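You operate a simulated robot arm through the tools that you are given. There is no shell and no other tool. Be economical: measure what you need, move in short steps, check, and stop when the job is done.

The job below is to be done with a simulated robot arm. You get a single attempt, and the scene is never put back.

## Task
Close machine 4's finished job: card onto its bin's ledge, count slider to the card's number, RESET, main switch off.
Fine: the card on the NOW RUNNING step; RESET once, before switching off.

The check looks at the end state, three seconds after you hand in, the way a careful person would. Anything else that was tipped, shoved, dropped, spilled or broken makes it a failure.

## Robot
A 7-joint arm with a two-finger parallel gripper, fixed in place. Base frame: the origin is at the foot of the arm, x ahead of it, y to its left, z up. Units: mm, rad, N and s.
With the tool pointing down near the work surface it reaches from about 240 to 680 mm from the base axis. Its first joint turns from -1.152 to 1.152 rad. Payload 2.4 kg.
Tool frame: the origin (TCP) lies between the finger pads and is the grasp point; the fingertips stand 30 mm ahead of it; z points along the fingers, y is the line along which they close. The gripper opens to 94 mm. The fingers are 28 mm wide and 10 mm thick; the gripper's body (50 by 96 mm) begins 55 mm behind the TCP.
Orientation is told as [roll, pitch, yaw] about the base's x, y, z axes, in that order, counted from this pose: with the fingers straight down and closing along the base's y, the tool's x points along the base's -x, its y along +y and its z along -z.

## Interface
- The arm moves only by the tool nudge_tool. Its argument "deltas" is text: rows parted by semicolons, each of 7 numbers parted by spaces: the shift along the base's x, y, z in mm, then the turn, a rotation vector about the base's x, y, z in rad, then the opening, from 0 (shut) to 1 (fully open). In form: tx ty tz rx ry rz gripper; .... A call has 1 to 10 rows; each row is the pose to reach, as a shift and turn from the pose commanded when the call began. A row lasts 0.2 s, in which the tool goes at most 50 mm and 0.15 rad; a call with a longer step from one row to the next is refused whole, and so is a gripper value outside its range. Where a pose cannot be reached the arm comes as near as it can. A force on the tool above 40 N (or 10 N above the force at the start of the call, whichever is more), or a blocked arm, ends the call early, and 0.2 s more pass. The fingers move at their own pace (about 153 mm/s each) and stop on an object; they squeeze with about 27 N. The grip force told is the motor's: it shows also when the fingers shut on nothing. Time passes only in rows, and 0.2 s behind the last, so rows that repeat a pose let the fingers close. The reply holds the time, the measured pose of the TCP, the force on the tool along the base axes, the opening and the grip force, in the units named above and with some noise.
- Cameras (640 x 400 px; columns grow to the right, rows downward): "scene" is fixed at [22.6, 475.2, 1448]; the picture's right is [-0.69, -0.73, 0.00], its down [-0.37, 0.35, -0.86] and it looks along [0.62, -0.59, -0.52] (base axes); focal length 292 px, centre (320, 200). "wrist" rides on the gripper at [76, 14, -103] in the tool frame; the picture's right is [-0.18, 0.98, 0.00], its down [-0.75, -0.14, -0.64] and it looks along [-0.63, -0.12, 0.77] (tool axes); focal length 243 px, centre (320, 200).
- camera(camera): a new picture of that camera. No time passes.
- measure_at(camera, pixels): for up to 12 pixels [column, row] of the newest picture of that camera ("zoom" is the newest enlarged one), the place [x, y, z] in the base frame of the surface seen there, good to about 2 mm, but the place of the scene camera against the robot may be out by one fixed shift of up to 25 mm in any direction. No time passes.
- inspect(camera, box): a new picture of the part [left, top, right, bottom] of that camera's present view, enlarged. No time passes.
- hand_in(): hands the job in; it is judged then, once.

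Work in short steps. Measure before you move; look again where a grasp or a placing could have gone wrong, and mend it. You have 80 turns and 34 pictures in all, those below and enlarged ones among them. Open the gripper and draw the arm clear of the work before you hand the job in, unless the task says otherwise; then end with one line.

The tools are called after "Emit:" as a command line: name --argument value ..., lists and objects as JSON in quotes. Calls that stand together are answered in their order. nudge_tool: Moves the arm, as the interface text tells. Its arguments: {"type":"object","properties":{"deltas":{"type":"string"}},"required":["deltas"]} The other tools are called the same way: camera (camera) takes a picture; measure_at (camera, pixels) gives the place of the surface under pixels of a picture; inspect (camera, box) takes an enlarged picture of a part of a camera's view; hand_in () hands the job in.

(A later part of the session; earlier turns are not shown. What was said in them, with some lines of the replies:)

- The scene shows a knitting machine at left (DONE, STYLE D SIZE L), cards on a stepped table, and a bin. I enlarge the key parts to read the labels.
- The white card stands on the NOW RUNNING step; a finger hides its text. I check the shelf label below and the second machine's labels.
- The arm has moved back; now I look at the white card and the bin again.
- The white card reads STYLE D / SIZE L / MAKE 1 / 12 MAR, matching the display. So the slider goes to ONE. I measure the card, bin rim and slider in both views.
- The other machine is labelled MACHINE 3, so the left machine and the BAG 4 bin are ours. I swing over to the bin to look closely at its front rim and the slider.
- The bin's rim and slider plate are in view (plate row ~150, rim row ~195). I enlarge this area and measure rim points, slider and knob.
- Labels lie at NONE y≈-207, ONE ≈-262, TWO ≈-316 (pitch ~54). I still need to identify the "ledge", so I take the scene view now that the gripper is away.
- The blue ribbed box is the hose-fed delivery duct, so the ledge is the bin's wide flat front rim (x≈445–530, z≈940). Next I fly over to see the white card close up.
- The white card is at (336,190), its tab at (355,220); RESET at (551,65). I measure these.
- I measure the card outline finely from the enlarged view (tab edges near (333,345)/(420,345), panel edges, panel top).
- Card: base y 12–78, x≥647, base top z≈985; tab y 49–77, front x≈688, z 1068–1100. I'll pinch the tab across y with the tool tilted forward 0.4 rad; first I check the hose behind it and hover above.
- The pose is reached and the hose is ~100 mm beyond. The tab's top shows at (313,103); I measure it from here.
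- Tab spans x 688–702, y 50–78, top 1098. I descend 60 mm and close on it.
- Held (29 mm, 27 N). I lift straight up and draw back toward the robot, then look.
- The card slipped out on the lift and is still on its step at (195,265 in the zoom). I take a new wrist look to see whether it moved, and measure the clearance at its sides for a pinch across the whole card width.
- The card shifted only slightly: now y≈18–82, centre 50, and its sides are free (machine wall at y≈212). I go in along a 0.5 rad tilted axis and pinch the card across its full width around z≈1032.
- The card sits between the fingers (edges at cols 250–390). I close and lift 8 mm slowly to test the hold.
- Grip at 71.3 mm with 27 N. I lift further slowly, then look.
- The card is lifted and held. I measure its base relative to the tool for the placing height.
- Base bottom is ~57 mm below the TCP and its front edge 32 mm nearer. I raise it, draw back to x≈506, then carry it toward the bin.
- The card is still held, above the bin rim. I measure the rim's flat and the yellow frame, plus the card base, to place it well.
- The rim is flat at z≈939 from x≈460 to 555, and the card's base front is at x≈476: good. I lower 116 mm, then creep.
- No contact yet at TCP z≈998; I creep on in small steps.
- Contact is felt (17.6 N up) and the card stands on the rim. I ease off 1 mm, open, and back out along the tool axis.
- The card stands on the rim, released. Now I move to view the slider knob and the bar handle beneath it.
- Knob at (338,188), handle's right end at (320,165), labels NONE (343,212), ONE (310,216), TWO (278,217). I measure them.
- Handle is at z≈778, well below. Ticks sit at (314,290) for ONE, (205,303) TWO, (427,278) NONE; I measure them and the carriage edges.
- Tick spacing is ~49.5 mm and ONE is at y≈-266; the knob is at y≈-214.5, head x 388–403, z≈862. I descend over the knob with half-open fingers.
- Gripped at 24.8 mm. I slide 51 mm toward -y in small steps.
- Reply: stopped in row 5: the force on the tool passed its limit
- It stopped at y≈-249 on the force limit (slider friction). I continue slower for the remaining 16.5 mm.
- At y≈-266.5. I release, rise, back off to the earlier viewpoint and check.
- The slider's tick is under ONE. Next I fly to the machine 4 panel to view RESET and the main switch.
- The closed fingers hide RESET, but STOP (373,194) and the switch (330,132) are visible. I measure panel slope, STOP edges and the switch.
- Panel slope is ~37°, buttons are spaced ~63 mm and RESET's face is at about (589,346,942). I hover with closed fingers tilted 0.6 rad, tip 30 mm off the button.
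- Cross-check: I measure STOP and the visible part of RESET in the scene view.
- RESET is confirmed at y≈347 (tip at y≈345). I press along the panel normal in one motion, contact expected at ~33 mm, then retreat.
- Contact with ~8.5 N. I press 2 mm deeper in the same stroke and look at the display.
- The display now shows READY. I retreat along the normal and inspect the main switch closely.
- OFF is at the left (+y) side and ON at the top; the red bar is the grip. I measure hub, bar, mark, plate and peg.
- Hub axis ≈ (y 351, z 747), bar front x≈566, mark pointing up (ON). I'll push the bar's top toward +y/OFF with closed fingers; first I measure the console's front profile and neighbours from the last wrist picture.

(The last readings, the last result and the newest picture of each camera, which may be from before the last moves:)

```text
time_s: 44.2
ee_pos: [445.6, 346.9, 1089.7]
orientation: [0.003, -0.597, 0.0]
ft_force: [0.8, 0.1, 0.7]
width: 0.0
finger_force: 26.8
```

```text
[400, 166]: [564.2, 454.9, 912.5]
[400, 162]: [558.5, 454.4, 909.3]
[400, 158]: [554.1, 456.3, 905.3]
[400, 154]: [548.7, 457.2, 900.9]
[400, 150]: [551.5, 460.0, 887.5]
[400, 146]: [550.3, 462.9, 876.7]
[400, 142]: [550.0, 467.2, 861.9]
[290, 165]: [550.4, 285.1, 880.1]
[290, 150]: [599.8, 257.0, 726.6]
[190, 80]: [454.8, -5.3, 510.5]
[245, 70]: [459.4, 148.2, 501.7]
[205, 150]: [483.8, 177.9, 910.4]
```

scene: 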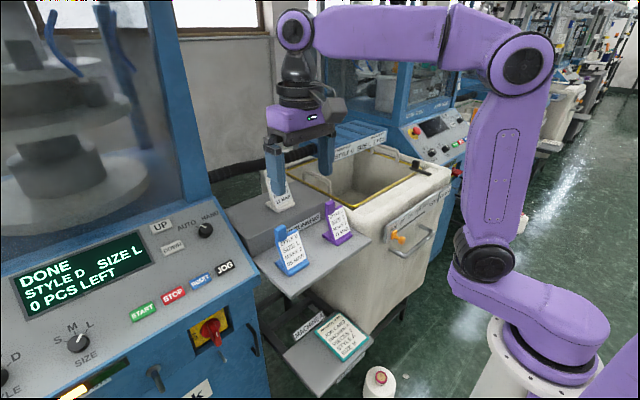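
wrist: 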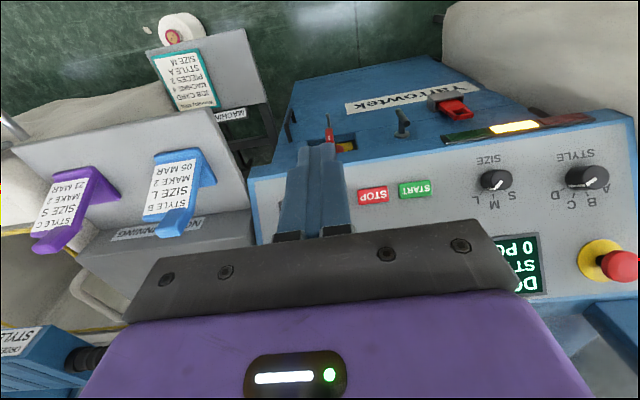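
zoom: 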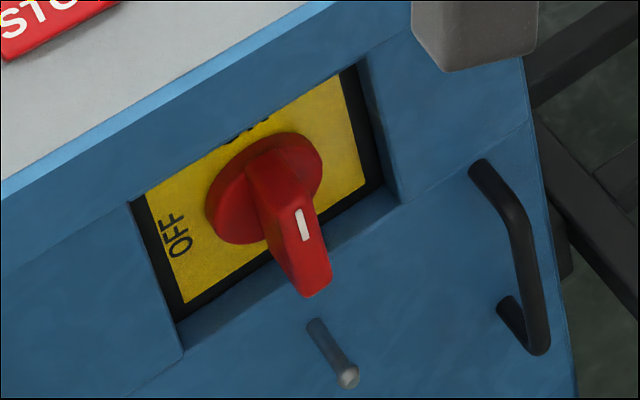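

The console has an upper band at x≈550 (z 862–900) that steps back to x≈600 lower down. I measure where that step lies.

Emit:
measure_at --camera "wrist" --pixels '[[380, 147], [380, 143], [380, 140], [380, 137], [380, 134], [380, 130], [380, 124], [290, 161], [290, 158], [290, 155], [290, 152], [345, 138]]'

Emit:
measure_at --camera "zoom" --pixels '[[100, 150], [60, 215], [160, 160], [100, 200], [120, 230], [240, 90], [200, 140], [300, 60], [380, 60], [370, 120], [150, 260], [60, 300]]'

```text
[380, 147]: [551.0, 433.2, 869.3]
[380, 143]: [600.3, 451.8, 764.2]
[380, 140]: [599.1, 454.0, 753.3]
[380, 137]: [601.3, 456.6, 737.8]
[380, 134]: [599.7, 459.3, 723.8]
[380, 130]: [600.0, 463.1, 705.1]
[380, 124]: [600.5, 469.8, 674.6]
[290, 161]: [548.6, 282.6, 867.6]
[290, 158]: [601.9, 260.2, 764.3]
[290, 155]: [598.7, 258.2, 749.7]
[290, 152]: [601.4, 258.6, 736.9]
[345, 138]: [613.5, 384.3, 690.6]
```

```text
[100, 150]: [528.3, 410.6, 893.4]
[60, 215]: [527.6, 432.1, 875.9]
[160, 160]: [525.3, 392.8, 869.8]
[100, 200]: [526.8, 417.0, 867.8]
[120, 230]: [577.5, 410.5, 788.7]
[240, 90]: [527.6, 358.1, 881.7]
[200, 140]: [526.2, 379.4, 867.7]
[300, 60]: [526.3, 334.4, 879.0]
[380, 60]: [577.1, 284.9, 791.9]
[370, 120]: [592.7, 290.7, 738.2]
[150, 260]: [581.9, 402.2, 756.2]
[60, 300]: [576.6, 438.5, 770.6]
```

The overhang is at x 550–600 above z≈860, with the switch beneath it. I go down in front of it with a 1.0 rad tilt, to a point 100 mm back along the tool axis, right of the bar.

Emit:
nudge_tool --deltas "-10 -6 -30 0 -0.13 0 0; -10 -12 -70 0 -0.26 0 0; -10 -20 -115 0 -0.4 0 0; 0 -30 -160 0 -0.4 0 0; 10 -30 -205 0 -0.4 0 0; 30 -30 -240 0 -0.4 0 0; 30 -30 -240 0 -0.4 0 0"

```text
time_s: 45.8
ee_pos: [474.9, 315.1, 849.4]
orientation: [0.003, -0.999, 0.0]
ft_force: [-0.1, 1.3, 0.0]
width: 0.1
finger_force: 26.9
```

Reached. Now I slide in along the tool axis beside the bar.

Emit:
nudge_tool --deltas "25 0 -16 0 0 0 0; 50 0 -32 0 0 0 0; 70 1 -45 0 0 0 0; 85 1 -54 0 0 0 0; 85 1 -54 0 0 0 0"

```text
time_s: 47.0
ee_pos: [561.3, 317.4, 798.3]
orientation: [-0.001, -0.996, 0.001]
ft_force: [0.4, 0.1, -0.1]
width: 0.3
finger_force: 26.5
```

No contact yet. I sweep the fingertip in an arc against the bar, toward +y and then down.

Emit:
nudge_tool --deltas "0 10 -1 0 0 0 0; 0 17 -1 0 0 0 0; 0 22 -1 0 0 0 0; 0 27 -1 0 0 0 0; 0 31 -1.5 0 0 0 0; 0 34.5 -2.5 0 0 0 0; 0 39 -5 0 0 0 0; 0 41.6 -8 0 0 0 0; 0 44 -11.5 0 0 0 0; 0 45.5 -14.5 0 0 0 0"

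```text
time_s: 49.2
ee_pos: [561.8, 362.3, 782.2]
orientation: [0.001, -0.996, 0.0]
ft_force: [0.2, 0.4, -0.2]
width: 0.0
finger_force: 27.5
```

No force remains, so the bar may have snapped over. I press a little lower to feel for it.

Emit:
nudge_tool --deltas "0 0.5 -2 0 0 0 0; 0 0.5 -4 0 0 0 0; 0 0.5 -6 0 0 0 0; 0 0.5 -7 0 0 0 0"

Emit:
inspect --camera "scene" --box '[0, 200, 280, 400]'

```text
time_s: 50.1
ee_pos: [564.2, 365.7, 781.5]
orientation: [0.011, -1.011, -0.009]
ft_force: [-2.2, -1.5, 5.3]
width: 0.1
finger_force: 27.2
stopped in row 4: the force on the tool passed its limit (the readings are from after the stop); the commanded pose is now the measured one
```

```text
2.00 times, centred on (140, 300) of scene
```

zoom: 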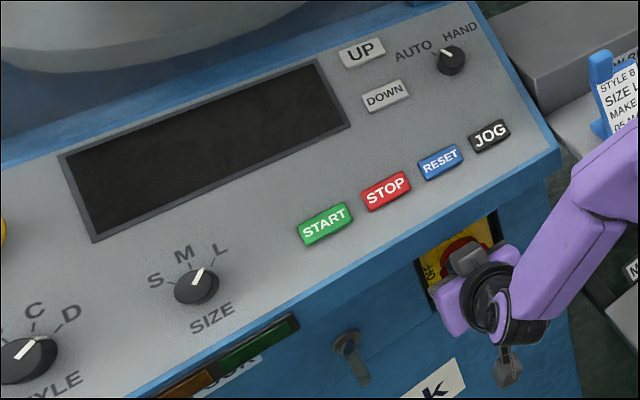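

The display and lamps are dark: the switch is off and at its stop. I back out along the tool axis the way I came, then rise.

Emit:
nudge_tool --deltas "-4 0 3 0 0 0 0; -25 0 16 0 0 0 0; -50 0 32 0 0 0 0; -88 0 55 0 0 0 0; -108 0 80 0 0 0 0; -115 0 125 0 0.1 0 0; -120 0 170 0 0.2 0 0; -130 -10 215 0 0.3 0 0.2; -140 -20 260 0 0.4 0 0.5; -150 -30 305 0 0.5 0 0.8"

Emit:
nudge_tool --deltas "-20 -20 30 0 0.14 0 1; -40 -40 60 0 0.28 0 1; -60 -60 90 0 0.42 0 1; -70 -80 110 0 0.5 0 1"

Emit:
camera --camera "scene"

```text
time_s: 52.3
ee_pos: [412.8, 333.6, 1083.7]
orientation: [0.005, -0.508, -0.004]
ft_force: [0.1, -0.4, -0.4]
width: 75.4
finger_force: 0.1
```

```text
time_s: 53.3
ee_pos: [345.1, 253.7, 1196.7]
orientation: [0.004, -0.007, -0.002]
ft_force: [-0.6, 0.1, -0.6]
width: 93.9
finger_force: 0.1
```

```text
0 pictures are left
```

scene: 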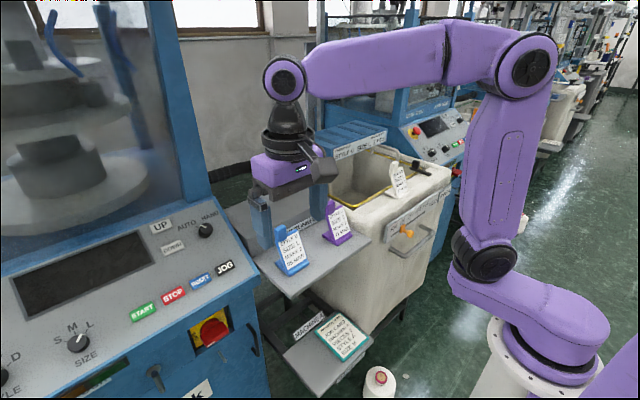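

The card stands on the BAG 4 bin's rim, the slider is at ONE, the screen is dark with the switch bar turned toward OFF, and the other cards are in place. The arm is clear and the gripper open, so I hand in.

Emit:
hand_in

```text
The job is handed in.
```

Machine 4's job is closed and handed in: the STYLE D / SIZE L / MAKE 1 card stands on the front rim of the BAG 4 bin, which I took to be its ledge; the slider is at ONE; RESET was pressed once (display went to READY) before the main switch went off. On the first try the card slipped from the grip and moved a few millimetres on its step, and I then regripped it and placed it.
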